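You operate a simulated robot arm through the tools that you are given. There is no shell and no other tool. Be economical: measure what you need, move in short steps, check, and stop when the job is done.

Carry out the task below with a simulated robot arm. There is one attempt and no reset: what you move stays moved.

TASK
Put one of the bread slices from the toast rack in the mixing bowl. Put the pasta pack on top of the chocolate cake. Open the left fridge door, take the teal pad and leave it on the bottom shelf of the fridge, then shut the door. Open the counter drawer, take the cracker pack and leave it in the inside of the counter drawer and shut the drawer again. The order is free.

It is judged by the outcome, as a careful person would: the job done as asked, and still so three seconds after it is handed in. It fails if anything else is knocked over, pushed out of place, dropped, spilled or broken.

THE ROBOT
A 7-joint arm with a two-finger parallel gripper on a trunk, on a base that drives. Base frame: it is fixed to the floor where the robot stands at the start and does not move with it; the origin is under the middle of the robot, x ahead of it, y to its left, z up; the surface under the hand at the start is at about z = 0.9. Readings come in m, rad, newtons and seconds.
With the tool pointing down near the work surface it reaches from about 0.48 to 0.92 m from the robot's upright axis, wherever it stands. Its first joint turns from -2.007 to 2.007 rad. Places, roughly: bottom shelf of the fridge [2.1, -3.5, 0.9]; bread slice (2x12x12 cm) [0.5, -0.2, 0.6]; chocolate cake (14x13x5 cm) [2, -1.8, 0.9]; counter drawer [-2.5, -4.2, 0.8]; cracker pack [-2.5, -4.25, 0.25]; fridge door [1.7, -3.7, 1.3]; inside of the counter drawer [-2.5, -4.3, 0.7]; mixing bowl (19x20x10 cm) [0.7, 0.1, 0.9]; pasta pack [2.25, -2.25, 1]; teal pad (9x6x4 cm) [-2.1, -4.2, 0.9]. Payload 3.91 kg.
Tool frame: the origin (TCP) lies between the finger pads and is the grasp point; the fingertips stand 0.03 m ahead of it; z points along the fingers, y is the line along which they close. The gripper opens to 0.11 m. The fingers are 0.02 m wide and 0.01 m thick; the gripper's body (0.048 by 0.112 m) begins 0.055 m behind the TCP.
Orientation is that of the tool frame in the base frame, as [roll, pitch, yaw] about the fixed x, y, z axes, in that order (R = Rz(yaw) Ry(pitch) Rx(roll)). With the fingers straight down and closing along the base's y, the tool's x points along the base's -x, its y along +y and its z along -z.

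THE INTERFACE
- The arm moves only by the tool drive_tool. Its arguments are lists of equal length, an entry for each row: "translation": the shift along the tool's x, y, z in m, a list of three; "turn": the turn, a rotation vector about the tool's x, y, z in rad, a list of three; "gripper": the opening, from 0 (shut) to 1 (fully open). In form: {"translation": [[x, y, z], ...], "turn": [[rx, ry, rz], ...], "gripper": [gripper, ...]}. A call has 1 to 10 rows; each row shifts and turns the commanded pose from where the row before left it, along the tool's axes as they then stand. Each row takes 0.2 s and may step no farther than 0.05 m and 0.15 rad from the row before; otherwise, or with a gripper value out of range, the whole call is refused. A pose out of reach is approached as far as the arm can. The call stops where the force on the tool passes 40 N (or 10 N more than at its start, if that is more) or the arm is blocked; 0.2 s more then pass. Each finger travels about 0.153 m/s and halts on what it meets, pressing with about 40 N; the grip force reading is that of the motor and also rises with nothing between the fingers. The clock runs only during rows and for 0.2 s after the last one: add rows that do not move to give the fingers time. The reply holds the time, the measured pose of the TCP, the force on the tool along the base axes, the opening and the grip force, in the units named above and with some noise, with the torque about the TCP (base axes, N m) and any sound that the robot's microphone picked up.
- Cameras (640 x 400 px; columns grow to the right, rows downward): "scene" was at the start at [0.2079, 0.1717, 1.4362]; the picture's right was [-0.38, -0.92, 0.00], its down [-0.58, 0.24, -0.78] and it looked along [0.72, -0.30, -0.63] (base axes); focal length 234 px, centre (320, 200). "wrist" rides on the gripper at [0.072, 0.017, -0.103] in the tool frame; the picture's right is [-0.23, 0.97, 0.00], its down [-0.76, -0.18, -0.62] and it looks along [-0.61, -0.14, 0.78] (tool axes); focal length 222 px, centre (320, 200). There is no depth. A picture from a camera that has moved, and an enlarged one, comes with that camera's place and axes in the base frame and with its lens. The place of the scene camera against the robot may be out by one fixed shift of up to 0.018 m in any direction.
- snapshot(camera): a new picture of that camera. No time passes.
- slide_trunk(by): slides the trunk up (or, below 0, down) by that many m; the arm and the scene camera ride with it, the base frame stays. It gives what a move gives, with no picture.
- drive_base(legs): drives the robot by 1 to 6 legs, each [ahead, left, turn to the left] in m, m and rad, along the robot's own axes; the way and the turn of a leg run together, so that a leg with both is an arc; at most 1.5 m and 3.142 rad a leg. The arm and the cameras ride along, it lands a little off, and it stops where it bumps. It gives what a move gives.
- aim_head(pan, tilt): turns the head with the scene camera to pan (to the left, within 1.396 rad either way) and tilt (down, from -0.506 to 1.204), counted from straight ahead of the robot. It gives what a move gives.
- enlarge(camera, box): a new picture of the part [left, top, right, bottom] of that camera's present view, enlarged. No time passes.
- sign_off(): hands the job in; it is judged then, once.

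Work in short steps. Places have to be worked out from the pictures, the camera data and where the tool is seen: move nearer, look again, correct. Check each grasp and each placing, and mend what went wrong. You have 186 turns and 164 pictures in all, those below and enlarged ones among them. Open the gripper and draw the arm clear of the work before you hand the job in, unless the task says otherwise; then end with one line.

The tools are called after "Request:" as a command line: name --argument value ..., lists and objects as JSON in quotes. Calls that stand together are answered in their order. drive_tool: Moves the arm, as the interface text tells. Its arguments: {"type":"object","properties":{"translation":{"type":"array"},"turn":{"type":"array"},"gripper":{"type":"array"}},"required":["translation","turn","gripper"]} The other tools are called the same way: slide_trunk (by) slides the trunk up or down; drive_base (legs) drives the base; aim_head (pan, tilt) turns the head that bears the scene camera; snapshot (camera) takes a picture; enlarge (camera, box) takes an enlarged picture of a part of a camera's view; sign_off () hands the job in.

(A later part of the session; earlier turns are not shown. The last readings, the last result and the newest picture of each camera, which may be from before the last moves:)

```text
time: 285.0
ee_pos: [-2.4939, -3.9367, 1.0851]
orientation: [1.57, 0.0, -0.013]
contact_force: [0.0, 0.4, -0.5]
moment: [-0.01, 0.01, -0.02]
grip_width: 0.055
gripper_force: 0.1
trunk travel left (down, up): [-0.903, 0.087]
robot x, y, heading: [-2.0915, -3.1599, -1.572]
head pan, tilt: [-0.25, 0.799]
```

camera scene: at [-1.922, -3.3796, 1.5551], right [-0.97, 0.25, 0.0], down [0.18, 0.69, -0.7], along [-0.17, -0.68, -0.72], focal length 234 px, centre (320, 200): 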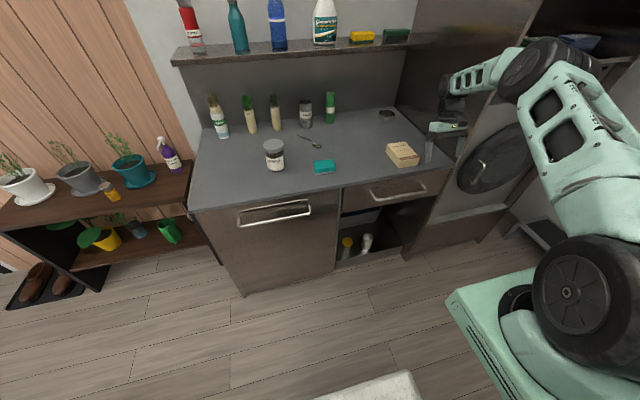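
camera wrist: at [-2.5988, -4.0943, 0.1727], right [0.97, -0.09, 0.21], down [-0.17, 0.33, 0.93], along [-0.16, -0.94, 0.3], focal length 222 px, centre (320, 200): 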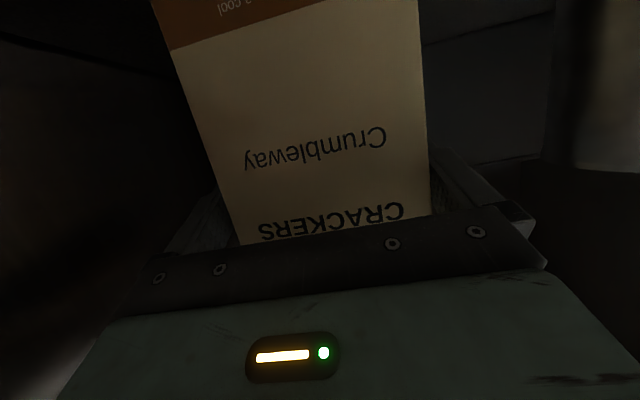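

Orientation exact. Lower the trunk to handle height and look.

Request:
slide_trunk --by -0.308

Request:
snapshot --camera "wrist"

```text
time: 288.1
ee_pos: [-2.4961, -3.9381, 0.7761]
orientation: [1.571, 0.003, -0.012]
contact_force: [-0.3, 0.5, -0.4]
moment: [-0.03, -0.03, -0.03]
grip_width: 0.0548
gripper_force: 0.0
trunk travel left (down, up): [-0.595, 0.395]
robot x, y, heading: [-2.0938, -3.157, -1.571]
head pan, tilt: [-0.25, 0.799]
```

```text
39 pictures are left
camera wrist: at [-2.4221, -3.8333, 0.7937], right [-0.23, 0.0, 0.97], down [-0.75, 0.63, -0.18], along [-0.62, -0.77, -0.14], focal length 222 px, centre (320, 200)
```

wrist: 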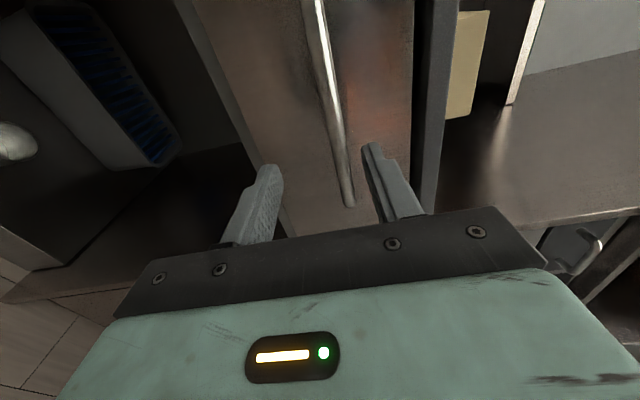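

Wrist view puts the bar at z≈0.792. Raise 0.016, advance to y≈-4.045, and grip.

Request:
drive_tool --translation '[[0, 0.016, 0], [0, 0, 0.035], [0, 0, 0.035], [0, 0, 0.035], [0, 0, 0], [0, 0, 0], [0, 0, 0]]' --turn '[[0, 0, 0], [0, 0, 0], [0, 0, 0], [0, 0, 0], [0, 0, 0], [0, 0, 0], [0, 0, 0]]' --gripper '[0.5, 0.5, 0.5, 0.5, 0.1, 0.0, 0.0]'

Request:
snapshot --camera "wrist"

```text
time: 289.6
ee_pos: [-2.4959, -4.0398, 0.7897]
orientation: [1.577, -0.001, -0.012]
contact_force: [1.5, 1.8, -14.9]
moment: [-0.13, 0.03, -0.19]
grip_width: 0.0156
gripper_force: 45.2
trunk travel left (down, up): [-0.595, 0.395]
robot x, y, heading: [-2.0948, -3.1588, -1.571]
head pan, tilt: [-0.25, 0.799]
```

```text
38 pictures are left
camera wrist: at [-2.4231, -3.9363, 0.8078], right [-0.23, 0.0, 0.97], down [-0.75, 0.63, -0.17], along [-0.62, -0.77, -0.15], focal length 222 px, centre (320, 200)
```

wrist: 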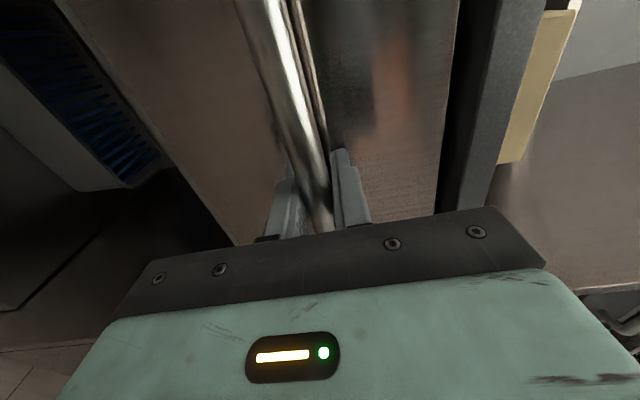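

Bar gripped (0.016). Pull the drawer by backing the base 0.25.

Request:
drive_base --legs '[[-0.25, 0, 0]]'

Request:
snapshot --camera "scene"

```text
time: 291.5
ee_pos: [-2.4966, -3.7921, 0.7898]
orientation: [1.577, -0.002, -0.012]
contact_force: [25.7, 1.5, -23.1]
moment: [-0.29, 0.06, 0.34]
grip_width: 0.0156
gripper_force: 45.2
trunk travel left (down, up): [-0.595, 0.395]
robot x, y, heading: [-2.0911, -2.914, -1.579]
head pan, tilt: [-0.25, 0.799]
```

```text
37 pictures are left
camera scene: at [-1.9221, -3.1345, 1.2469], right [-0.97, 0.25, 0.0], down [0.18, 0.69, -0.7], along [-0.17, -0.67, -0.72], focal length 234 px, centre (320, 200)
```

scene: 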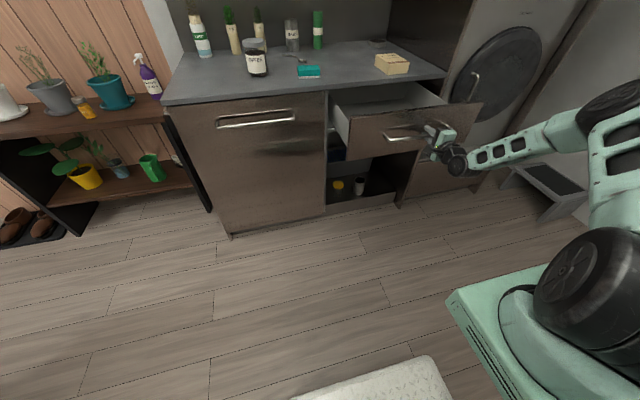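

Drawer opens. Pull 0.08 more, then release and back away.

Request:
drive_base --legs '[[-0.08, 0, 0]]'

Request:
drive_tool --translation '[[0, 0, 0], [0, 0, 0], [0, 0, -0.04], [0, 0, -0.04]]' --turn '[[0, 0, 0], [0, 0, 0], [0, 0, 0], [0, 0, 0]]' --gripper '[0.4, 0.5, 0.5, 0.5]'

Request:
slide_trunk --by 0.35

Request:
drive_tool --translation '[[0, 0, 0], [0, 0, 0], [0, 0, 0], [0, 0, 0], [0, 0, 0], [0, 0, 0], [0, 0, 0], [0, 0, 0], [0, 0, 0], [0, 0, 0]]' --turn '[[0, 0, -0.15], [0, 0, -0.15], [0, 0, -0.15], [0, 0, -0.15], [0, 0, -0.15], [0, 0, -0.15], [0, 0, -0.15], [0, 0, -0.15], [0, 0, -0.15], [0, 0, -0.15]]' --gripper '[0.5, 0.5, 0.5, 0.5, 0.5, 0.5, 0.5, 0.5, 0.5, 0.5]'

Request:
drive_tool --translation '[[0, 0, 0], [0, 0, 0], [0, 0, 0], [0, 0, 0], [0, 0, 0], [0, 0, 0], [0, 0, 0], [0, 0, 0], [0, 0, 0], [0, 0, 0]]' --turn '[[0, 0, -0.07], [0, 0.15, 0], [0, 0.15, 0], [0, 0.15, 0], [0, 0.15, 0], [0, 0.15, 0], [0, 0.15, 0], [0, 0.15, 0], [0, 0.15, 0], [0, 0.15, 0]]' --gripper '[1, 1, 1, 1, 1, 1, 1, 1, 1, 1]'

```text
time: 292.5
ee_pos: [-2.4965, -3.71, 0.7907]
orientation: [1.577, -0.002, -0.012]
contact_force: [-1.6, -1.0, -5.2]
moment: [-0.05, 0.16, 0.15]
grip_width: 0.016
gripper_force: 45.3
trunk travel left (down, up): [-0.595, 0.395]
robot x, y, heading: [-2.0927, -2.8323, -1.574]
head pan, tilt: [-0.25, 0.799]
```

```text
time: 293.5
ee_pos: [-2.4956, -3.6292, 0.7914]
orientation: [1.576, -0.004, -0.011]
contact_force: [-0.4, 0.4, 0.3]
moment: [-0.01, 0.0, -0.02]
grip_width: 0.0548
gripper_force: 0.0
trunk travel left (down, up): [-0.595, 0.395]
robot x, y, heading: [-2.0934, -2.8307, -1.575]
head pan, tilt: [-0.25, 0.799]
```

```text
time: 296.9
ee_pos: [-2.495, -3.6283, 1.1411]
orientation: [1.576, -0.002, -0.01]
contact_force: [-0.5, -1.1, 0.6]
moment: [0.01, 0.01, 0.02]
grip_width: 0.0552
gripper_force: 0.1
trunk travel left (down, up): [-0.945, 0.045]
robot x, y, heading: [-2.0905, -2.8303, -1.575]
head pan, tilt: [-0.25, 0.799]
```

```text
time: 299.1
ee_pos: [-2.4962, -3.6288, 1.1414]
orientation: [1.649, 1.5, 0.069]
contact_force: [0.2, -0.6, -0.3]
moment: [0.01, -0.03, 0.02]
grip_width: 0.055
gripper_force: 0.1
trunk travel left (down, up): [-0.945, 0.045]
robot x, y, heading: [-2.0913, -2.8312, -1.573]
head pan, tilt: [-0.25, 0.799]
```

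```text
time: 301.3
ee_pos: [-2.4958, -3.6303, 1.1415]
orientation: [-3.141, 0.215, 1.561]
contact_force: [0.6, -0.6, 1.3]
moment: [0.0, -0.01, 0.0]
grip_width: 0.11
gripper_force: 0.0
trunk travel left (down, up): [-0.945, 0.045]
robot x, y, heading: [-2.0945, -2.8311, -1.578]
head pan, tilt: [-0.25, 0.799]
```

Drawer is open 0.33. Level the tool to vertical and re-position: base right 0.25 (arm compensating left) so I can reach the box without the base touching the drawer.

Request:
drive_base --legs '[[0, -0.25, 0]]'

Request:
drive_tool --translation '[[0, 0, 0], [0, 0, 0], [0, 0.042, 0], [0, 0.042, 0], [0, 0.042, 0], [0, 0.042, 0], [0, 0.042, 0], [0, 0.04, 0]]' --turn '[[0, 0.11, 0], [0, 0.105, 0], [0, 0, 0], [0, 0, 0], [0, 0, 0], [0, 0, 0], [0, 0, 0], [0, 0, 0]]' --gripper '[1, 1, 1, 1, 1, 1, 1, 1]'

Request:
drive_base --legs '[[0.5, 0, 0]]'

Request:
snapshot --camera "wrist"

Request:
snapshot --camera "scene"

```text
time: 303.2
ee_pos: [-2.7463, -3.6292, 1.1414]
orientation: [3.137, 0.216, 1.557]
contact_force: [0.2, 0.6, -0.5]
moment: [0.03, -0.03, -0.03]
grip_width: 0.1101
gripper_force: 0.0
trunk travel left (down, up): [-0.945, 0.045]
robot x, y, heading: [-2.344, -2.8352, -1.58]
head pan, tilt: [-0.25, 0.799]
```

```text
time: 305.0
ee_pos: [-2.4969, -3.6304, 1.1414]
orientation: [3.14, -0.001, 1.557]
contact_force: [-0.7, 0.5, -0.1]
moment: [-0.01, -0.04, -0.01]
grip_width: 0.1101
gripper_force: 0.1
trunk travel left (down, up): [-0.945, 0.045]
robot x, y, heading: [-2.3438, -2.8299, -1.576]
head pan, tilt: [-0.25, 0.799]
```

```text
time: 307.9
ee_pos: [-2.4961, -4.1302, 1.1412]
orientation: [3.137, 0.001, 1.559]
contact_force: [-0.1, 0.2, -0.6]
moment: [0.01, -0.01, -0.01]
grip_width: 0.1098
gripper_force: 0.0
trunk travel left (down, up): [-0.945, 0.045]
robot x, y, heading: [-2.3406, -3.3304, -1.569]
head pan, tilt: [-0.25, 0.799]
```

```text
36 pictures are left
camera wrist: at [-2.4796, -4.0568, 1.2458], right [0.97, -0.24, 0.0], down [-0.19, -0.76, 0.62], along [-0.15, -0.61, -0.78], focal length 222 px, centre (320, 200)
```

wrist: 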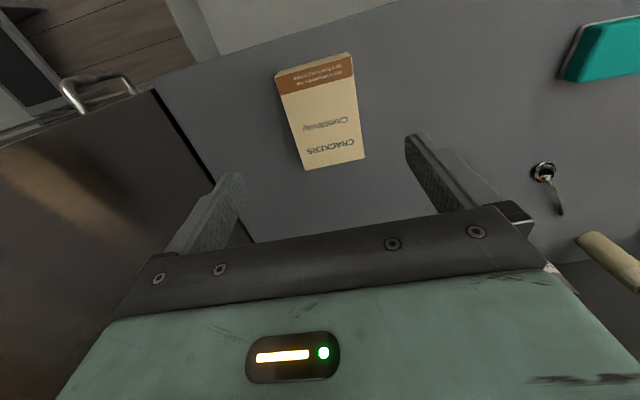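

```text
35 pictures are left
camera scene: at [-2.1747, -3.5507, 1.5971], right [-0.97, 0.25, 0.0], down [0.18, 0.69, -0.7], along [-0.17, -0.67, -0.72], focal length 234 px, centre (320, 200)
```

scene: 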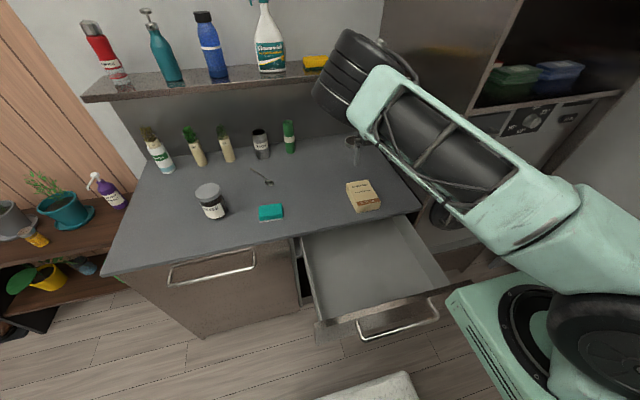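

Box centre (-2.499,-4.161). The drawer is empty. Shift 0.03 and lower with the trunk to z≈0.938, checking before closing.

Request:
drive_tool --translation '[[-0.03, -0.003, 0], [0, 0, 0]]' --turn '[[0, 0, 0], [0, 0, 0]]' --gripper '[1, 1]'

Request:
slide_trunk --by -0.2

Request:
snapshot --camera "wrist"

```text
time: 308.5
ee_pos: [-2.4998, -4.1594, 1.1413]
orientation: [3.139, 0.0, 1.559]
contact_force: [-0.3, 0.6, -0.3]
moment: [0.04, 0.02, 0.02]
grip_width: 0.1098
gripper_force: 0.0
trunk travel left (down, up): [-0.945, 0.045]
robot x, y, heading: [-2.3467, -3.3279, -1.576]
head pan, tilt: [-0.25, 0.799]
```

```text
time: 310.7
ee_pos: [-2.4991, -4.1584, 0.9414]
orientation: [3.138, 0.0, 1.558]
contact_force: [-0.2, 0.5, -0.5]
moment: [-0.01, -0.01, -0.01]
grip_width: 0.1102
gripper_force: 0.1
trunk travel left (down, up): [-0.745, 0.245]
robot x, y, heading: [-2.3419, -3.3293, -1.575]
head pan, tilt: [-0.25, 0.799]
```

```text
34 pictures are left
camera wrist: at [-2.4826, -4.0861, 1.0456], right [0.97, -0.24, 0.0], down [-0.19, -0.76, 0.62], along [-0.15, -0.61, -0.78], focal length 222 px, centre (320, 200)
```

wrist: 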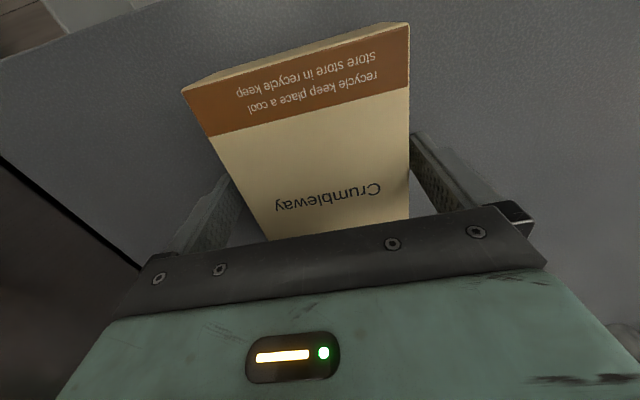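

Box between the fingers. Close and lift 0.15.

Request:
drive_tool --translation '[[0, 0, 0], [0, 0, 0], [0, 0, 0]]' --turn '[[0, 0, 0], [0, 0, 0], [0, 0, 0]]' --gripper '[0.75, 0.6, 0.6]'

Request:
slide_trunk --by 0.12

Request:
drive_base --legs '[[-0.235, 0, 0]]'

Request:
snapshot --camera "scene"

Request:
snapshot --camera "wrist"

```text
time: 311.5
ee_pos: [-2.4989, -4.1591, 0.9425]
orientation: [3.137, 0.0, 1.556]
contact_force: [-0.2, -0.7, 0.7]
moment: [0.06, -0.06, -0.05]
grip_width: 0.0941
gripper_force: 39.8
trunk travel left (down, up): [-0.745, 0.245]
robot x, y, heading: [-2.3468, -3.3261, -1.57]
head pan, tilt: [-0.25, 0.799]
```

```text
time: 313.0
ee_pos: [-2.5003, -4.1595, 1.0633]
orientation: [3.139, 0.001, 1.559]
contact_force: [0.3, -0.6, 0.0]
moment: [0.01, 0.0, 0.03]
grip_width: 0.094
gripper_force: 39.9
trunk travel left (down, up): [-0.865, 0.125]
robot x, y, heading: [-2.3505, -3.328, -1.573]
head pan, tilt: [-0.25, 0.799]
```

```text
time: 314.7
ee_pos: [-2.5009, -3.924, 1.0606]
orientation: [3.137, 0.001, 1.555]
contact_force: [-0.2, 0.0, -0.2]
moment: [-0.02, 0.0, -0.01]
grip_width: 0.094
gripper_force: 39.9
trunk travel left (down, up): [-0.865, 0.125]
robot x, y, heading: [-2.3432, -3.0929, -1.579]
head pan, tilt: [-0.25, 0.799]
```

```text
33 pictures are left
camera scene: at [-2.1742, -3.3172, 1.5171], right [-0.97, 0.25, 0.0], down [0.18, 0.69, -0.7], along [-0.18, -0.67, -0.72], focal length 234 px, centre (320, 200)
```

scene: 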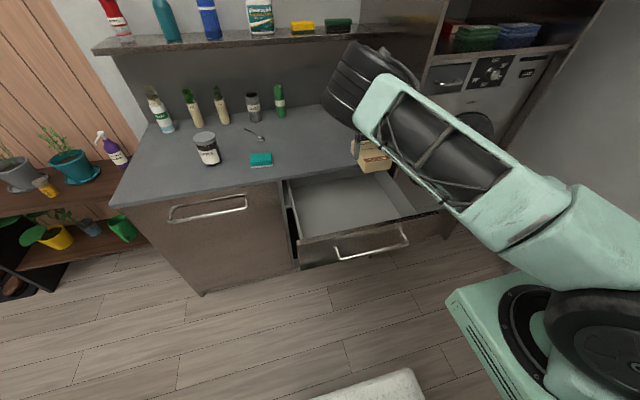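

```text
32 pictures are left
camera wrist: at [-2.4842, -3.8512, 1.1654], right [0.97, -0.24, 0.0], down [-0.19, -0.76, 0.62], along [-0.15, -0.61, -0.78], focal length 222 px, centre (320, 200)
```

wrist: 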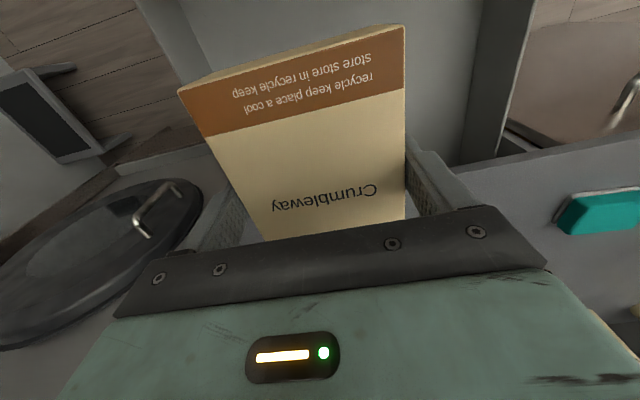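

The box is above the open drawer. Lower 0.25, then creep to contact.

Request:
slide_trunk --by -0.25

Request:
slide_trunk --by -0.03

Request:
snapshot --camera "scene"

```text
time: 317.3
ee_pos: [-2.5025, -3.9252, 0.8116]
orientation: [3.14, -0.002, 1.557]
contact_force: [0.3, -0.3, 0.1]
moment: [0.0, 0.04, -0.03]
grip_width: 0.094
gripper_force: 40.1
trunk travel left (down, up): [-0.615, 0.375]
robot x, y, heading: [-2.3453, -3.0925, -1.585]
head pan, tilt: [-0.25, 0.799]
```

```text
time: 318.1
ee_pos: [-2.5019, -3.9241, 0.7809]
orientation: [3.14, 0.0, 1.555]
contact_force: [0.5, -0.1, 0.6]
moment: [0.0, 0.01, 0.0]
grip_width: 0.0939
gripper_force: 40.3
trunk travel left (down, up): [-0.585, 0.405]
robot x, y, heading: [-2.3445, -3.0901, -1.58]
head pan, tilt: [-0.25, 0.799]
```

```text
31 pictures are left
camera scene: at [-2.1742, -3.3171, 1.2371], right [-0.97, 0.25, 0.0], down [0.18, 0.69, -0.7], along [-0.18, -0.67, -0.72], focal length 234 px, centre (320, 200)
```

scene: 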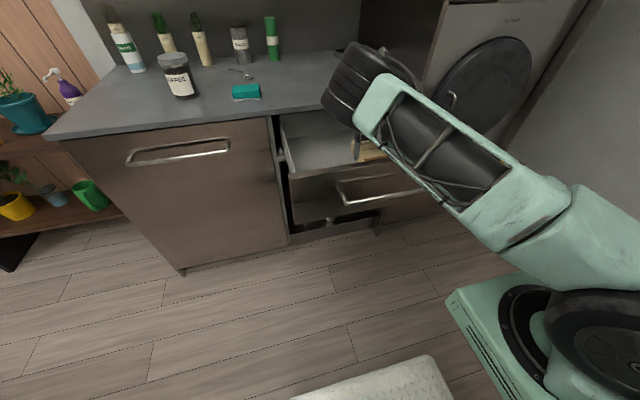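

No contact yet; creep lower.

Request:
slide_trunk --by -0.015

Request:
slide_trunk --by -0.015

Request:
slide_trunk --by -0.01

```text
time: 318.7
ee_pos: [-2.5012, -3.9243, 0.7667]
orientation: [3.138, 0.0, 1.555]
contact_force: [0.3, -0.1, -0.6]
moment: [0.02, -0.01, -0.01]
grip_width: 0.0941
gripper_force: 40.2
trunk travel left (down, up): [-0.57, 0.42]
robot x, y, heading: [-2.3383, -3.0927, -1.582]
head pan, tilt: [-0.25, 0.799]
```

```text
time: 319.3
ee_pos: [-2.5014, -3.9251, 0.7519]
orientation: [3.138, 0.0, 1.556]
contact_force: [-0.4, -0.6, 0.5]
moment: [0.01, 0.01, -0.01]
grip_width: 0.0941
gripper_force: 39.8
trunk travel left (down, up): [-0.555, 0.435]
robot x, y, heading: [-2.3415, -3.0958, -1.576]
head pan, tilt: [-0.25, 0.799]
```

```text
time: 319.9
ee_pos: [-2.5005, -3.9254, 0.7471]
orientation: [3.14, 0.008, 1.556]
contact_force: [2.1, -0.8, 41.3]
moment: [0.66, -0.06, -0.02]
grip_width: 0.094
gripper_force: 40.2
trunk travel left (down, up): [-0.545, 0.445]
robot x, y, heading: [-2.3461, -3.0932, -1.58]
head pan, tilt: [-0.25, 0.799]
```

Contact with the drawer floor at z≈0.747. Release and rise.

Request:
slide_trunk --by 0.005

Request:
drive_tool --translation '[[0, 0, 0], [0, 0, 0], [0, 0, 0]]' --turn '[[0, 0, 0], [0, 0, 0], [0, 0, 0]]' --gripper '[0.92, 1, 1]'

Request:
slide_trunk --by 0.32

Request:
snapshot --camera "wrist"

```text
time: 320.4
ee_pos: [-2.5016, -3.9232, 0.7472]
orientation: [3.139, 0.0, 1.556]
contact_force: [-0.2, -3.6, 23.1]
moment: [-1.01, 0.2, 0.11]
grip_width: 0.0942
gripper_force: 39.4
trunk travel left (down, up): [-0.55, 0.44]
robot x, y, heading: [-2.3457, -3.0956, -1.582]
head pan, tilt: [-0.25, 0.799]
```

```text
time: 321.2
ee_pos: [-2.5019, -3.9239, 0.7464]
orientation: [3.138, -0.002, 1.555]
contact_force: [0.5, -0.7, -1.0]
moment: [0.0, 0.03, 0.0]
grip_width: 0.11
gripper_force: 0.0
trunk travel left (down, up): [-0.55, 0.44]
robot x, y, heading: [-2.3427, -3.0943, -1.58]
head pan, tilt: [-0.25, 0.799]
```

```text
time: 324.4
ee_pos: [-2.5017, -3.9235, 1.065]
orientation: [3.138, 0.0, 1.556]
contact_force: [-0.1, -0.5, -0.2]
moment: [0.0, -0.02, -0.04]
grip_width: 0.1098
gripper_force: 0.1
trunk travel left (down, up): [-0.87, 0.12]
robot x, y, heading: [-2.3447, -3.0948, -1.579]
head pan, tilt: [-0.25, 0.799]
```

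```text
30 pictures are left
camera wrist: at [-2.4842, -3.8511, 1.1705], right [0.97, -0.24, 0.0], down [-0.19, -0.76, 0.62], along [-0.15, -0.61, -0.78], focal length 222 px, centre (320, 200)
```

wrist: 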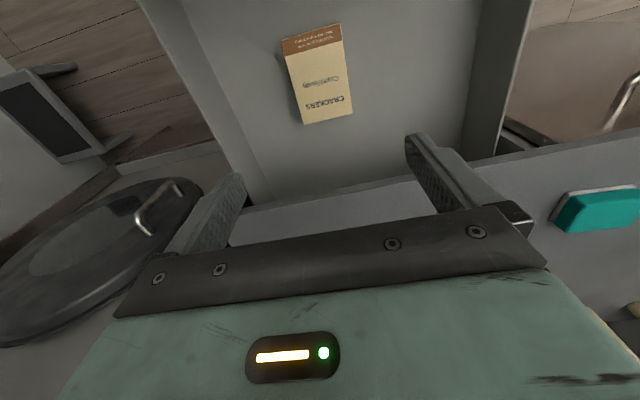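

Crackers lie in the drawer. Back off, close the gripper, point it at the drawer front and lower to push it shut.

Request:
drive_base --legs '[[-0.36, 0, 0.009]]'

Request:
drive_tool --translation '[[0, 0, 0], [0, 0, 0], [0, 0, 0], [0, 0, 0], [0, 0, 0], [0, 0, 0], [0, 0, 0], [0, 0, 0], [0, 0, 0], [0, 0, 0]]' --turn '[[0, -0.149, 0], [0, -0.149, 0], [0, -0.149, 0], [0, -0.149, 0], [0, -0.149, 0], [0, -0.149, 0], [0, -0.149, 0], [0, -0.149, 0], [0, -0.149, 0], [0, -0.149, 0]]' --gripper '[0, 0, 0, 0, 0, 0, 0, 0, 0, 0]'

Request:
slide_trunk --by -0.235

Request:
snapshot --camera "scene"

```text
time: 326.7
ee_pos: [-2.4933, -3.5734, 1.0674]
orientation: [3.138, 0.0, 1.565]
contact_force: [0.2, -0.6, -0.6]
moment: [0.02, 0.02, -0.01]
grip_width: 0.1101
gripper_force: 0.0
trunk travel left (down, up): [-0.87, 0.12]
robot x, y, heading: [-2.3467, -2.7369, -1.574]
head pan, tilt: [-0.25, 0.799]
```

```text
time: 328.9
ee_pos: [-2.4942, -3.5729, 1.0671]
orientation: [3.12, 1.494, 1.541]
contact_force: [0.6, 0.4, 0.8]
moment: [-0.01, 0.01, 0.03]
grip_width: 0.0
gripper_force: 37.5
trunk travel left (down, up): [-0.87, 0.12]
robot x, y, heading: [-2.3403, -2.7391, -1.57]
head pan, tilt: [-0.25, 0.799]
```

```text
time: 331.3
ee_pos: [-2.4931, -3.5729, 0.8322]
orientation: [3.103, 1.491, 1.523]
contact_force: [0.2, -0.9, 0.2]
moment: [-0.01, 0.03, 0.01]
grip_width: 0.0002
gripper_force: 37.6
trunk travel left (down, up): [-0.635, 0.355]
robot x, y, heading: [-2.3428, -2.7427, -1.566]
head pan, tilt: [-0.25, 0.799]
```

```text
29 pictures are left
camera scene: at [-2.171, -2.9628, 1.2872], right [-0.97, 0.25, 0.0], down [0.18, 0.69, -0.7], along [-0.17, -0.68, -0.72], focal length 234 px, centre (320, 200)
```

scene: 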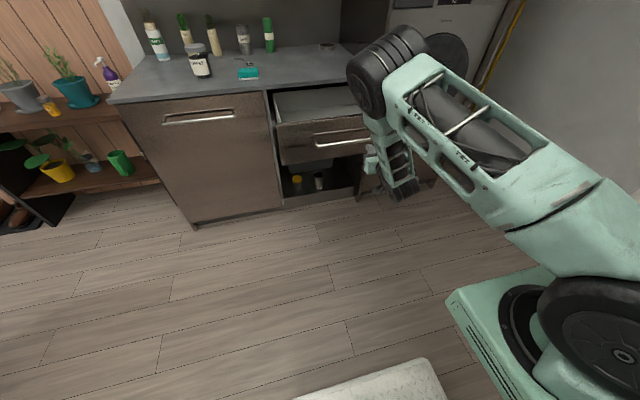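

Hand is ready in front of the drawer. Drive forward 0.42 to push it.

Request:
drive_base --legs '[[0.42, 0, 0]]'

Request:
drive_base --legs '[[0.07, 0, 0]]'

Request:
snapshot --camera "scene"

```text
time: 333.9
ee_pos: [-2.4901, -3.9898, 0.8317]
orientation: [3.099, 1.492, 1.526]
contact_force: [0.4, 0.3, -1.0]
moment: [0.0, 0.02, 0.0]
grip_width: 0.0
gripper_force: 37.5
trunk travel left (down, up): [-0.635, 0.355]
robot x, y, heading: [-2.3439, -3.1628, -1.566]
head pan, tilt: [-0.25, 0.799]
```

```text
time: 334.9
ee_pos: [-2.4899, -4.0401, 0.8302]
orientation: [3.112, 1.489, 1.537]
contact_force: [1.6, 8.8, 2.3]
moment: [-0.15, 0.0, 0.04]
grip_width: 0.0
gripper_force: 37.7
trunk travel left (down, up): [-0.635, 0.355]
robot x, y, heading: [-2.3403, -3.2155, -1.564]
head pan, tilt: [-0.25, 0.799]
stopped in leg 1: the force on the tool passed its limit at 232 N (the readings are from after the stop); the commanded pose is now the measured one
```

```text
28 pictures are left
camera scene: at [-2.1691, -3.4337, 1.287], right [-0.97, 0.24, 0.0], down [0.17, 0.7, -0.7], along [-0.17, -0.68, -0.72], focal length 234 px, centre (320, 200)
```

scene: 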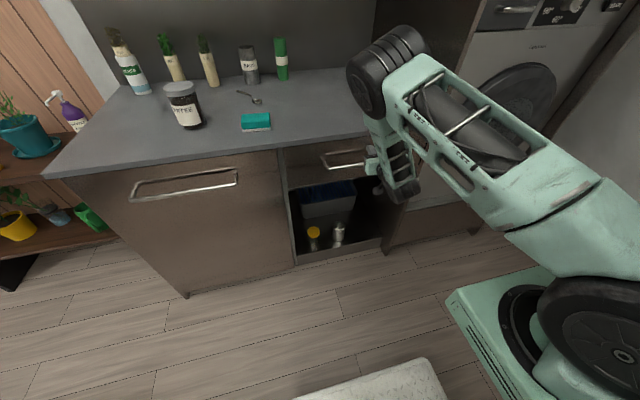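

Force stop at y tip≈-4.07: appears fully shut. Enlarge to verify flushness.

Request:
enlarge --camera "scene" --box '[230, 110, 400, 230]'

```text
3.33 times, centred on (315, 170) of scene
camera zoom: at [-2.1691, -3.4337, 1.287], right [-0.97, 0.24, 0.0], down [0.17, 0.7, -0.7], along [-0.17, -0.68, -0.72], focal length 781 px, centre (337, 300)
```

zoom: 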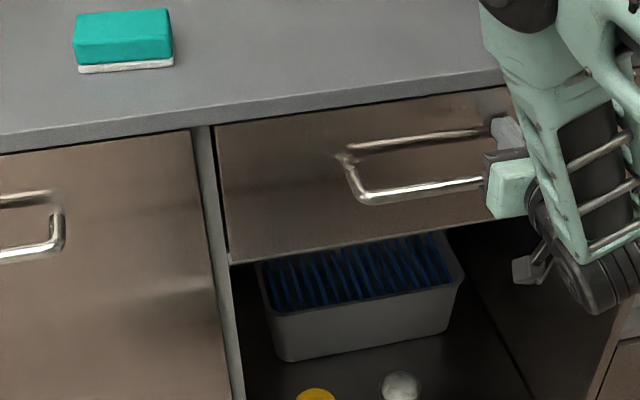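

The drawer is flush shut. Now the pad: back off, raise, tilt the tool to ~0.7 rad below horizontal, and shift left in front of the pad.

Request:
drive_base --legs '[[-0.3, 0, 0]]'

Request:
slide_trunk --by 0.25

Request:
drive_tool --translation '[[0, 0, 0], [0, 0, 0], [0, 0, 0], [0, 0, 0], [0, 0, 0]]' --turn '[[0, 0.125, 0], [0, 0.125, 0], [0, 0.125, 0], [0, 0.125, 0], [0, 0.12, 0]]' --gripper '[1, 1, 1, 1, 1]'

Request:
drive_base --legs '[[0, 0.345, 0]]'

Request:
snapshot --camera "wrist"

```text
time: 337.0
ee_pos: [-2.4925, -3.7425, 0.8305]
orientation: [3.11, 1.489, 1.533]
contact_force: [-0.3, -0.4, 0.0]
moment: [0.0, 0.03, 0.03]
grip_width: 0.0
gripper_force: 37.6
trunk travel left (down, up): [-0.635, 0.355]
robot x, y, heading: [-2.3415, -2.9168, -1.57]
head pan, tilt: [-0.25, 0.799]
```

```text
time: 339.6
ee_pos: [-2.4924, -3.7411, 1.0798]
orientation: [3.11, 1.49, 1.533]
contact_force: [-0.3, -0.2, 0.5]
moment: [0.02, -0.03, 0.02]
grip_width: 0.0001
gripper_force: 37.3
trunk travel left (down, up): [-0.885, 0.105]
robot x, y, heading: [-2.3444, -2.9125, -1.569]
head pan, tilt: [-0.25, 0.799]
```

```text
time: 340.8
ee_pos: [-2.4933, -3.7426, 1.0796]
orientation: [3.138, 0.866, 1.561]
contact_force: [0.6, 0.4, 0.9]
moment: [0.01, 0.0, 0.04]
grip_width: 0.11
gripper_force: 0.1
trunk travel left (down, up): [-0.885, 0.105]
robot x, y, heading: [-2.3389, -2.913, -1.572]
head pan, tilt: [-0.25, 0.799]
```

```text
time: 343.0
ee_pos: [-2.1495, -3.7415, 1.0801]
orientation: [3.137, 0.868, 1.557]
contact_force: [-0.9, -1.0, -0.2]
moment: [0.01, -0.03, 0.01]
grip_width: 0.1099
gripper_force: 0.0
trunk travel left (down, up): [-0.885, 0.105]
robot x, y, heading: [-1.9978, -2.9142, -1.573]
head pan, tilt: [-0.25, 0.799]
```

```text
26 pictures are left
camera wrist: at [-2.1324, -3.6154, 1.0925], right [0.97, -0.16, 0.18], down [-0.18, -0.01, 0.98], along [-0.15, -0.99, -0.04], focal length 222 px, centre (320, 200)
```

wrist: 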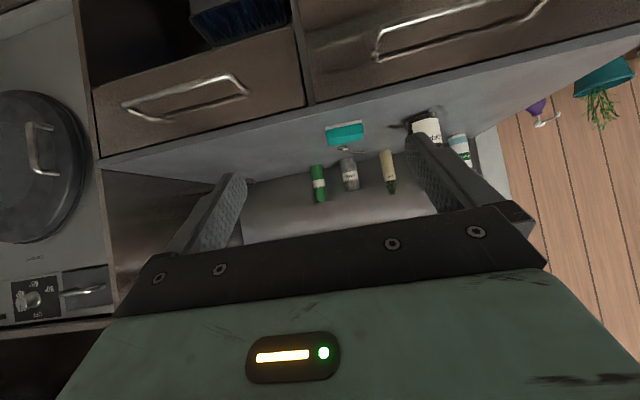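

Pad centre ≈(-2.125,-4.168), ~9.4 cm along x. Move base left 0.025 and forward 0.40, lower to z≈0.98, and recheck.

Request:
drive_base --legs '[[0.37, 0.025, 0]]'

Request:
slide_trunk --by -0.08

Request:
snapshot --camera "wrist"

```text
time: 345.4
ee_pos: [-2.1299, -4.1124, 1.0807]
orientation: [3.139, 0.867, 1.554]
contact_force: [1.3, 0.1, -0.1]
moment: [-0.01, -0.03, -0.03]
grip_width: 0.1101
gripper_force: 0.0
trunk travel left (down, up): [-0.885, 0.105]
robot x, y, heading: [-1.9722, -3.2886, -1.578]
head pan, tilt: [-0.25, 0.799]
```

```text
time: 346.5
ee_pos: [-2.1304, -4.1116, 1.001]
orientation: [3.138, 0.868, 1.553]
contact_force: [-0.2, 0.8, -0.4]
moment: [0.01, 0.01, 0.02]
grip_width: 0.11
gripper_force: 0.1
trunk travel left (down, up): [-0.805, 0.185]
robot x, y, heading: [-1.9749, -3.2834, -1.577]
head pan, tilt: [-0.25, 0.799]
```

```text
25 pictures are left
camera wrist: at [-2.1118, -3.9854, 1.0125], right [0.97, -0.16, 0.18], down [-0.18, -0.01, 0.98], along [-0.16, -0.99, -0.04], focal length 222 px, centre (320, 200)
```

wrist: 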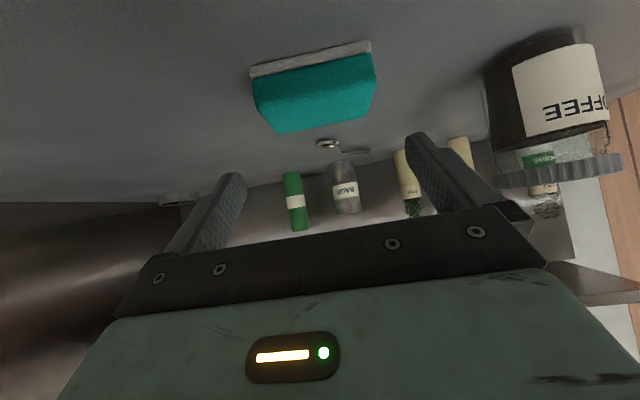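

Pad centre ≈(-2.127,-4.163). Move in along the tool to z≈0.935 and grip.

Request:
drive_tool --translation '[[0.009, 0.003, 0.0405], [0.009, 0, 0.0405], [0, 0, 0]]' --turn '[[0, 0, 0], [0, 0, 0], [0, 0, 0]]' --gripper '[1, 1, 1]'

Request:
snapshot --camera "wrist"

```text
time: 347.3
ee_pos: [-2.126, -4.1634, 0.9338]
orientation: [3.138, 0.87, 1.553]
contact_force: [0.8, 1.7, 0.6]
moment: [0.0, 0.03, -0.03]
grip_width: 0.1102
gripper_force: 0.1
trunk travel left (down, up): [-0.805, 0.185]
robot x, y, heading: [-1.9724, -3.2861, -1.579]
head pan, tilt: [-0.25, 0.799]
```

```text
24 pictures are left
camera wrist: at [-2.1086, -4.0361, 0.9466], right [0.97, -0.16, 0.18], down [-0.18, -0.01, 0.98], along [-0.16, -0.99, -0.04], focal length 222 px, centre (320, 200)
```

wrist: 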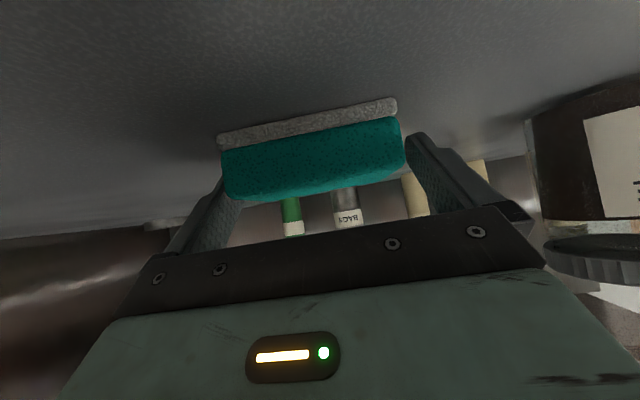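

Pad is between the fingers. Close and lift.

Request:
drive_tool --translation '[[0, 0, 0], [0, 0, 0], [0, 0, 0], [0, 0, 0]]' --turn '[[0, 0, 0], [0, 0, 0], [0, 0, 0], [0, 0, 0]]' --gripper '[0.75, 0.6, 0.5, 0.5]'

Request:
slide_trunk --by 0.15

Request:
snapshot --camera "wrist"

```text
time: 348.3
ee_pos: [-2.1262, -4.1616, 0.9351]
orientation: [3.137, 0.869, 1.553]
contact_force: [0.3, -0.8, -0.5]
moment: [-0.01, 0.03, 0.01]
grip_width: 0.0898
gripper_force: 40.2
trunk travel left (down, up): [-0.805, 0.185]
robot x, y, heading: [-1.9738, -3.2849, -1.57]
head pan, tilt: [-0.25, 0.799]
```

```text
time: 350.1
ee_pos: [-2.1276, -4.1619, 1.0849]
orientation: [3.138, 0.87, 1.555]
contact_force: [-0.4, 0.0, -0.4]
moment: [-0.02, -0.01, 0.0]
grip_width: 0.0896
gripper_force: 40.0
trunk travel left (down, up): [-0.955, 0.035]
robot x, y, heading: [-1.9745, -3.2861, -1.576]
head pan, tilt: [-0.25, 0.799]
```

```text
23 pictures are left
camera wrist: at [-2.1086, -4.0361, 1.0968], right [0.97, -0.16, 0.18], down [-0.18, -0.01, 0.98], along [-0.16, -0.99, -0.04], focal length 222 px, centre (320, 200)
```

wrist: 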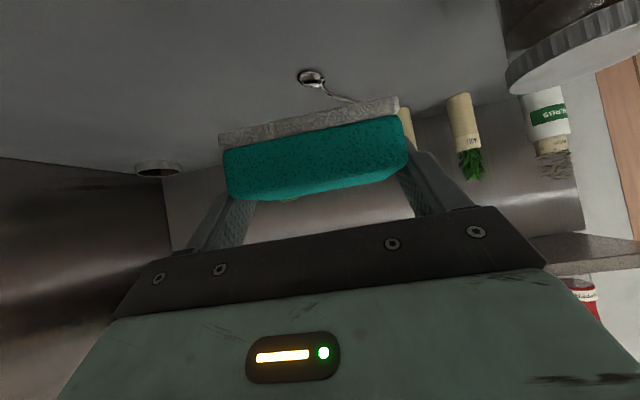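

Pad held (0.09 m). Back off 0.27, retract the arm, then drive the diagonal passage to (-1.05,-3.85) and turn to face +x.

Request:
drive_base --legs '[[-0.27, 0, 0]]'

Request:
drive_tool --translation '[[0.03, 0, -0.038], [0.03, 0, -0.038], [0.03, 0, -0.038], [0.03, 0, -0.038], [0.03, 0, -0.038]]' --turn '[[0, 0, 0], [0, 0, 0], [0, 0, 0], [0, 0, 0], [0, 0, 0]]' --gripper '[0.5, 0.5, 0.5, 0.5, 0.5]'

Request:
drive_base --legs '[[0, 0, 0.845], [1.24, 0, 0]]'

```text
time: 352.0
ee_pos: [-2.1271, -3.8879, 1.085]
orientation: [3.137, 0.87, 1.55]
contact_force: [-0.2, 0.8, -0.7]
moment: [0.01, 0.02, 0.01]
grip_width: 0.0894
gripper_force: 39.5
trunk travel left (down, up): [-0.955, 0.035]
robot x, y, heading: [-1.9733, -3.0133, -1.583]
head pan, tilt: [-0.25, 0.799]
```

```text
time: 353.2
ee_pos: [-2.1247, -3.6458, 1.095]
orientation: [3.135, 0.869, 1.552]
contact_force: [0.2, -0.1, -0.2]
moment: [0.02, -0.03, 0.02]
grip_width: 0.0892
gripper_force: 39.5
trunk travel left (down, up): [-0.955, 0.035]
robot x, y, heading: [-1.9695, -3.01, -1.576]
head pan, tilt: [-0.25, 0.799]
```

```text
time: 361.7
ee_pos: [-0.673, -4.3792, 1.0955]
orientation: [3.138, 0.871, 2.401]
contact_force: [-0.2, -0.2, -1.2]
moment: [0.0, -0.03, -0.02]
grip_width: 0.0886
gripper_force: 40.6
trunk travel left (down, up): [-0.955, 0.035]
robot x, y, heading: [-1.0505, -3.8428, -0.729]
head pan, tilt: [-0.25, 0.799]
```

Passage cleared. Turn to heading 0 and drive ahead along y≈-3.84.

Request:
drive_base --legs '[[0, 0, 0.729], [1.3, 0.03, 0]]'

Request:
aim_head --pan 0.0 --tilt 0.35

Request:
snapshot --camera "scene"

```text
time: 370.2
ee_pos: [0.9058, -3.9752, 1.0936]
orientation: [3.138, 0.87, 3.116]
contact_force: [-0.2, 0.0, 0.5]
moment: [0.01, 0.0, 0.01]
grip_width: 0.0888
gripper_force: 39.6
trunk travel left (down, up): [-0.955, 0.035]
robot x, y, heading: [0.2731, -3.8209, -0.013]
head pan, tilt: [-0.25, 0.799]
```

```text
time: 371.1
ee_pos: [0.9068, -3.9747, 1.0946]
orientation: [3.138, 0.87, 3.118]
contact_force: [0.3, 0.7, -0.1]
moment: [-0.01, 0.0, 0.04]
grip_width: 0.089
gripper_force: 40.6
trunk travel left (down, up): [-0.955, 0.035]
robot x, y, heading: [0.2704, -3.8203, -0.017]
head pan, tilt: [0.0, 0.351]
```

```text
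22 pictures are left
camera scene: at [0.4959, -3.6172, 1.6467], right [-0.01, -1.0, 0.0], down [-0.34, 0.0, -0.94], along [0.94, -0.01, -0.34], focal length 234 px, centre (320, 200)
```

scene: 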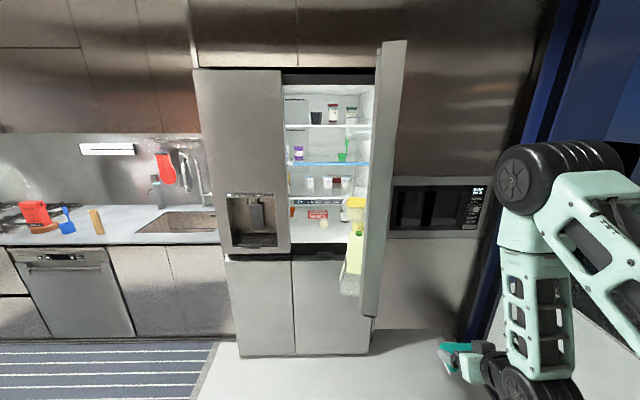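

Door still open. Enlarge the interior to find a free spot on the bottom shelf.

Request:
enlarge --camera "scene" --box '[270, 170, 400, 260]'

```text
4.44 times, centred on (335, 215) of scene
camera zoom: at [0.4959, -3.6172, 1.6467], right [-0.01, -1.0, 0.0], down [-0.34, 0.0, -0.94], along [0.94, -0.01, -0.34], focal length 1041 px, centre (253, 133)
```

zoom: 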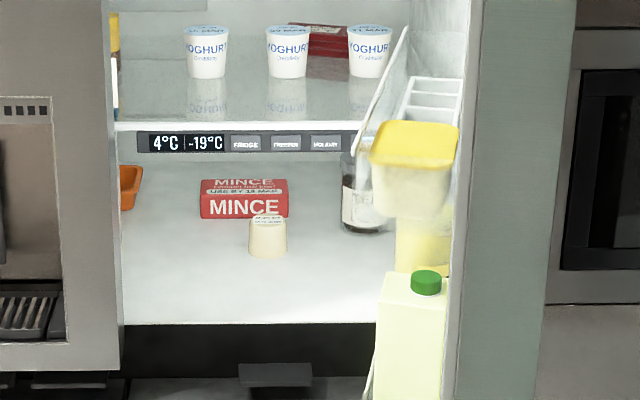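

Free area at the shelf front around (1.865,-3.61). Approach: ahead 0.25, left 0.52, then shift the arm right 0.155 to line up with the opening.

Request:
drive_base --legs '[[0.25, 0, 0.015], [0, 0.52, 0]]'

Request:
drive_tool --translation '[[0, -0.04, 0], [0, -0.04, 0], [0, -0.04, 0], [0, -0.035, 0]]' --turn '[[0, 0, 0], [0, 0, 0], [0, 0, 0], [0, 0, 0]]' --gripper '[0.5, 0.5, 0.5, 0.5]'

Request:
snapshot --camera "wrist"

```text
time: 375.6
ee_pos: [1.1596, -3.4367, 1.0944]
orientation: [3.137, 0.867, 3.139]
contact_force: [-1.0, 0.4, 0.2]
moment: [0.0, -0.03, -0.01]
grip_width: 0.0889
gripper_force: 39.7
trunk travel left (down, up): [-0.955, 0.035]
robot x, y, heading: [0.5232, -3.2929, 0.011]
head pan, tilt: [0.0, 0.351]
```

```text
time: 376.6
ee_pos: [1.1616, -3.5931, 1.0958]
orientation: [3.138, 0.869, 3.14]
contact_force: [-0.2, 0.6, -0.7]
moment: [0.0, 0.02, -0.05]
grip_width: 0.0887
gripper_force: 39.5
trunk travel left (down, up): [-0.955, 0.035]
robot x, y, heading: [0.5194, -3.2972, 0.009]
head pan, tilt: [0.0, 0.351]
```

```text
20 pictures are left
camera wrist: at [1.0348, -3.5748, 1.1079], right [0.15, 0.97, 0.18], down [0.02, -0.18, 0.98], along [0.99, -0.14, -0.04], focal length 222 px, centre (320, 200)
```

wrist: 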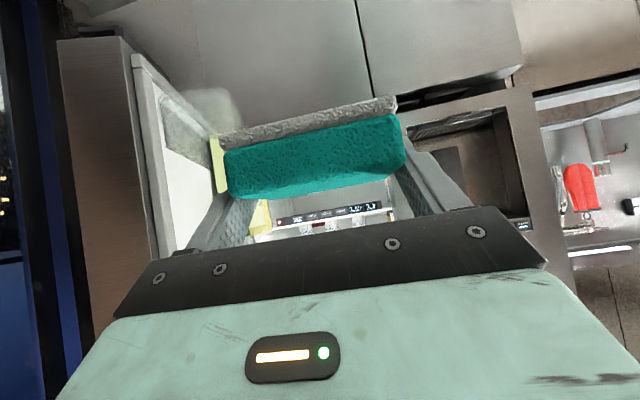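

Aligned with the opening. Lower to z≈0.99 and drive in.

Request:
slide_trunk --by -0.1

Request:
drive_base --legs '[[0.52, -0.02, -0.009]]'

Request:
aim_head --pan -0.4 --tilt 0.4

Request:
snapshot --camera "scene"

```text
time: 378.0
ee_pos: [1.1615, -3.5924, 0.9958]
orientation: [3.138, 0.869, 3.138]
contact_force: [-0.1, 0.2, 0.0]
moment: [0.04, 0.01, 0.0]
grip_width: 0.0889
gripper_force: 39.8
trunk travel left (down, up): [-0.855, 0.135]
robot x, y, heading: [0.5187, -3.2954, 0.007]
head pan, tilt: [0.0, 0.351]
```

```text
time: 381.0
ee_pos: [1.6766, -3.6132, 0.9957]
orientation: [3.138, 0.869, 3.132]
contact_force: [-0.5, 0.2, -1.6]
moment: [-0.01, -0.01, 0.01]
grip_width: 0.0888
gripper_force: 40.8
trunk travel left (down, up): [-0.855, 0.135]
robot x, y, heading: [1.0386, -3.3085, 0.005]
head pan, tilt: [0.0, 0.351]
```

```text
time: 381.9
ee_pos: [1.677, -3.6133, 0.9965]
orientation: [3.138, 0.871, 3.132]
contact_force: [-0.3, 0.7, -0.1]
moment: [0.01, 0.0, 0.01]
grip_width: 0.089
gripper_force: 40.2
trunk travel left (down, up): [-0.855, 0.135]
robot x, y, heading: [1.0347, -3.3088, 0.001]
head pan, tilt: [-0.4, 0.4]
```

```text
19 pictures are left
camera scene: at [1.2525, -3.1425, 1.5422], right [-0.39, -0.92, 0.0], down [-0.36, 0.15, -0.92], along [0.85, -0.35, -0.39], focal length 234 px, centre (320, 200)
```

scene: 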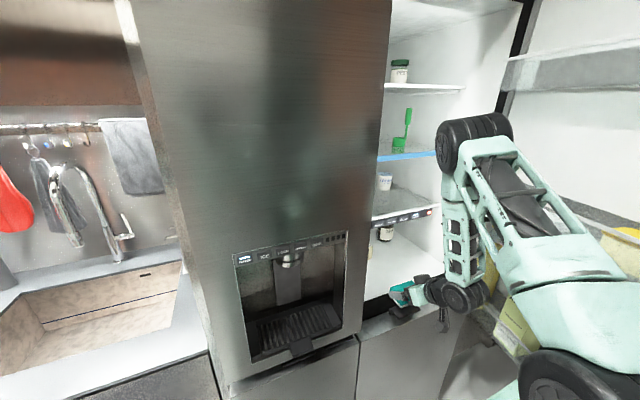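

The elbow would run into the shelves with this folded arm. Back the base 0.25 and extend the arm instead, so the elbow stays out.

Request:
drive_base --legs '[[-0.27, 0, 0]]'

Request:
drive_tool --translation '[[-0.029, 0, 0.0344], [-0.029, 0, 0.0344], [-0.029, 0, 0.0344], [-0.029, 0, 0.0344], [-0.029, 0, 0.0344], [-0.029, 0, 0.0344]]' --turn '[[0, 0, 0], [0, 0, 0], [0, 0, 0], [0, 0, 0], [0, 0, 0], [0, 0, 0]]' --gripper '[0.5, 0.5, 0.5, 0.5, 0.5, 0.5]'

Request:
snapshot --camera "scene"

```text
time: 383.8
ee_pos: [1.4084, -3.613, 0.9961]
orientation: [3.14, 0.869, 3.133]
contact_force: [0.4, -0.2, -0.2]
moment: [-0.01, 0.01, 0.01]
grip_width: 0.0889
gripper_force: 39.7
trunk travel left (down, up): [-0.855, 0.135]
robot x, y, heading: [0.7688, -3.3118, 0.006]
head pan, tilt: [-0.4, 0.4]
```

```text
time: 385.1
ee_pos: [1.6773, -3.6147, 0.9958]
orientation: [3.137, 0.868, 3.135]
contact_force: [0.4, 0.6, -0.9]
moment: [0.03, 0.06, 0.02]
grip_width: 0.0891
gripper_force: 39.7
trunk travel left (down, up): [-0.855, 0.135]
robot x, y, heading: [0.771, -3.3125, 0.006]
head pan, tilt: [-0.4, 0.4]
```

```text
18 pictures are left
camera scene: at [0.9844, -3.1435, 1.5423], right [-0.39, -0.92, 0.0], down [-0.36, 0.15, -0.92], along [0.85, -0.36, -0.39], focal length 234 px, centre (320, 200)
```

scene: 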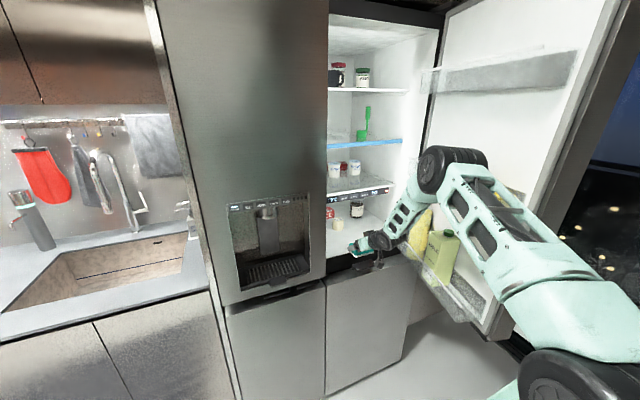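

Good: elbow is now behind and outside. Drive forward 0.19 to bring the pad over the shelf front.

Request:
drive_base --legs '[[0.19, 0.005, 0]]'

Request:
enlarge --camera "scene" --box '[310, 120, 510, 280]'

Request:
snapshot --camera "wrist"

```text
time: 386.7
ee_pos: [1.8666, -3.6068, 0.995]
orientation: [3.139, 0.869, 3.135]
contact_force: [-0.4, 1.2, -0.4]
moment: [0.02, -0.03, 0.0]
grip_width: 0.0887
gripper_force: 40.2
trunk travel left (down, up): [-0.855, 0.135]
robot x, y, heading: [0.9578, -3.3067, 0.003]
head pan, tilt: [-0.4, 0.4]
```

```text
2.50 times, centred on (410, 200) of scene
camera zoom: at [1.1723, -3.1368, 1.5423], right [-0.38, -0.92, 0.0], down [-0.36, 0.15, -0.92], along [0.85, -0.35, -0.39], focal length 586 px, centre (95, 200)
```

zoom: 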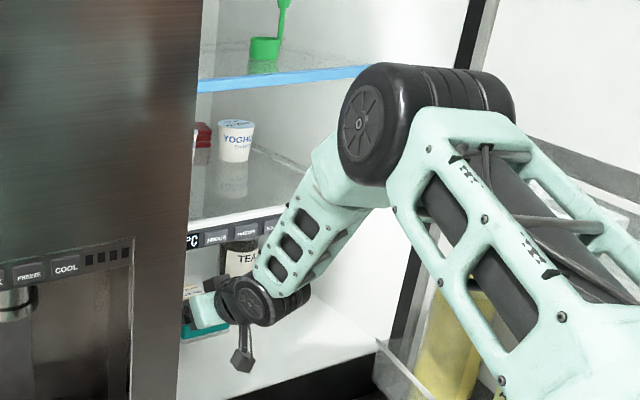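

```text
16 pictures are left
camera wrist: at [1.7405, -3.5878, 1.0071], right [0.15, 0.97, 0.18], down [0.02, -0.18, 0.98], along [0.99, -0.14, -0.04], focal length 222 px, centre (320, 200)
```

wrist: 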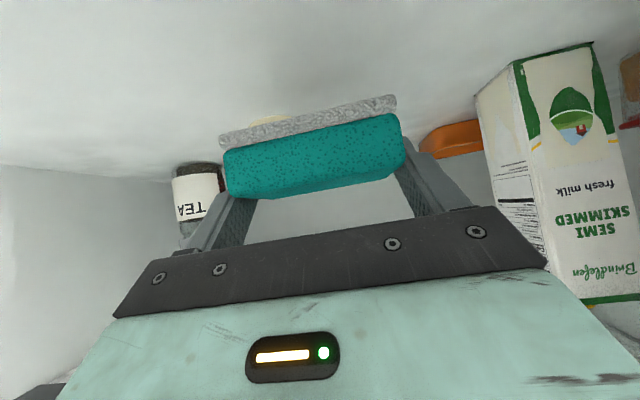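

Pad is inside above the shelf with clear space. Lower in steps to contact.

Request:
slide_trunk --by -0.04

Request:
slide_trunk --by -0.012

Request:
slide_trunk --by -0.008

```text
time: 387.5
ee_pos: [1.8665, -3.607, 0.9553]
orientation: [3.138, 0.87, 3.136]
contact_force: [-0.3, 0.0, -0.6]
moment: [0.02, -0.01, -0.04]
grip_width: 0.0889
gripper_force: 39.9
trunk travel left (down, up): [-0.815, 0.175]
robot x, y, heading: [0.9607, -3.3054, 0.005]
head pan, tilt: [-0.4, 0.4]
```

```text
time: 388.1
ee_pos: [1.8669, -3.6057, 0.9436]
orientation: [3.139, 0.869, 3.137]
contact_force: [-0.4, 0.8, -1.4]
moment: [0.01, 0.0, 0.02]
grip_width: 0.0885
gripper_force: 39.9
trunk travel left (down, up): [-0.803, 0.187]
robot x, y, heading: [0.956, -3.3068, 0.005]
head pan, tilt: [-0.4, 0.4]
```

```text
time: 388.7
ee_pos: [1.8675, -3.6066, 0.9398]
orientation: [3.139, 0.877, 3.14]
contact_force: [-5.4, 0.9, 28.5]
moment: [-0.43, 0.84, -0.07]
grip_width: 0.0889
gripper_force: 40.0
trunk travel left (down, up): [-0.795, 0.195]
robot x, y, heading: [0.9574, -3.3043, 0.0]
head pan, tilt: [-0.4, 0.4]
```

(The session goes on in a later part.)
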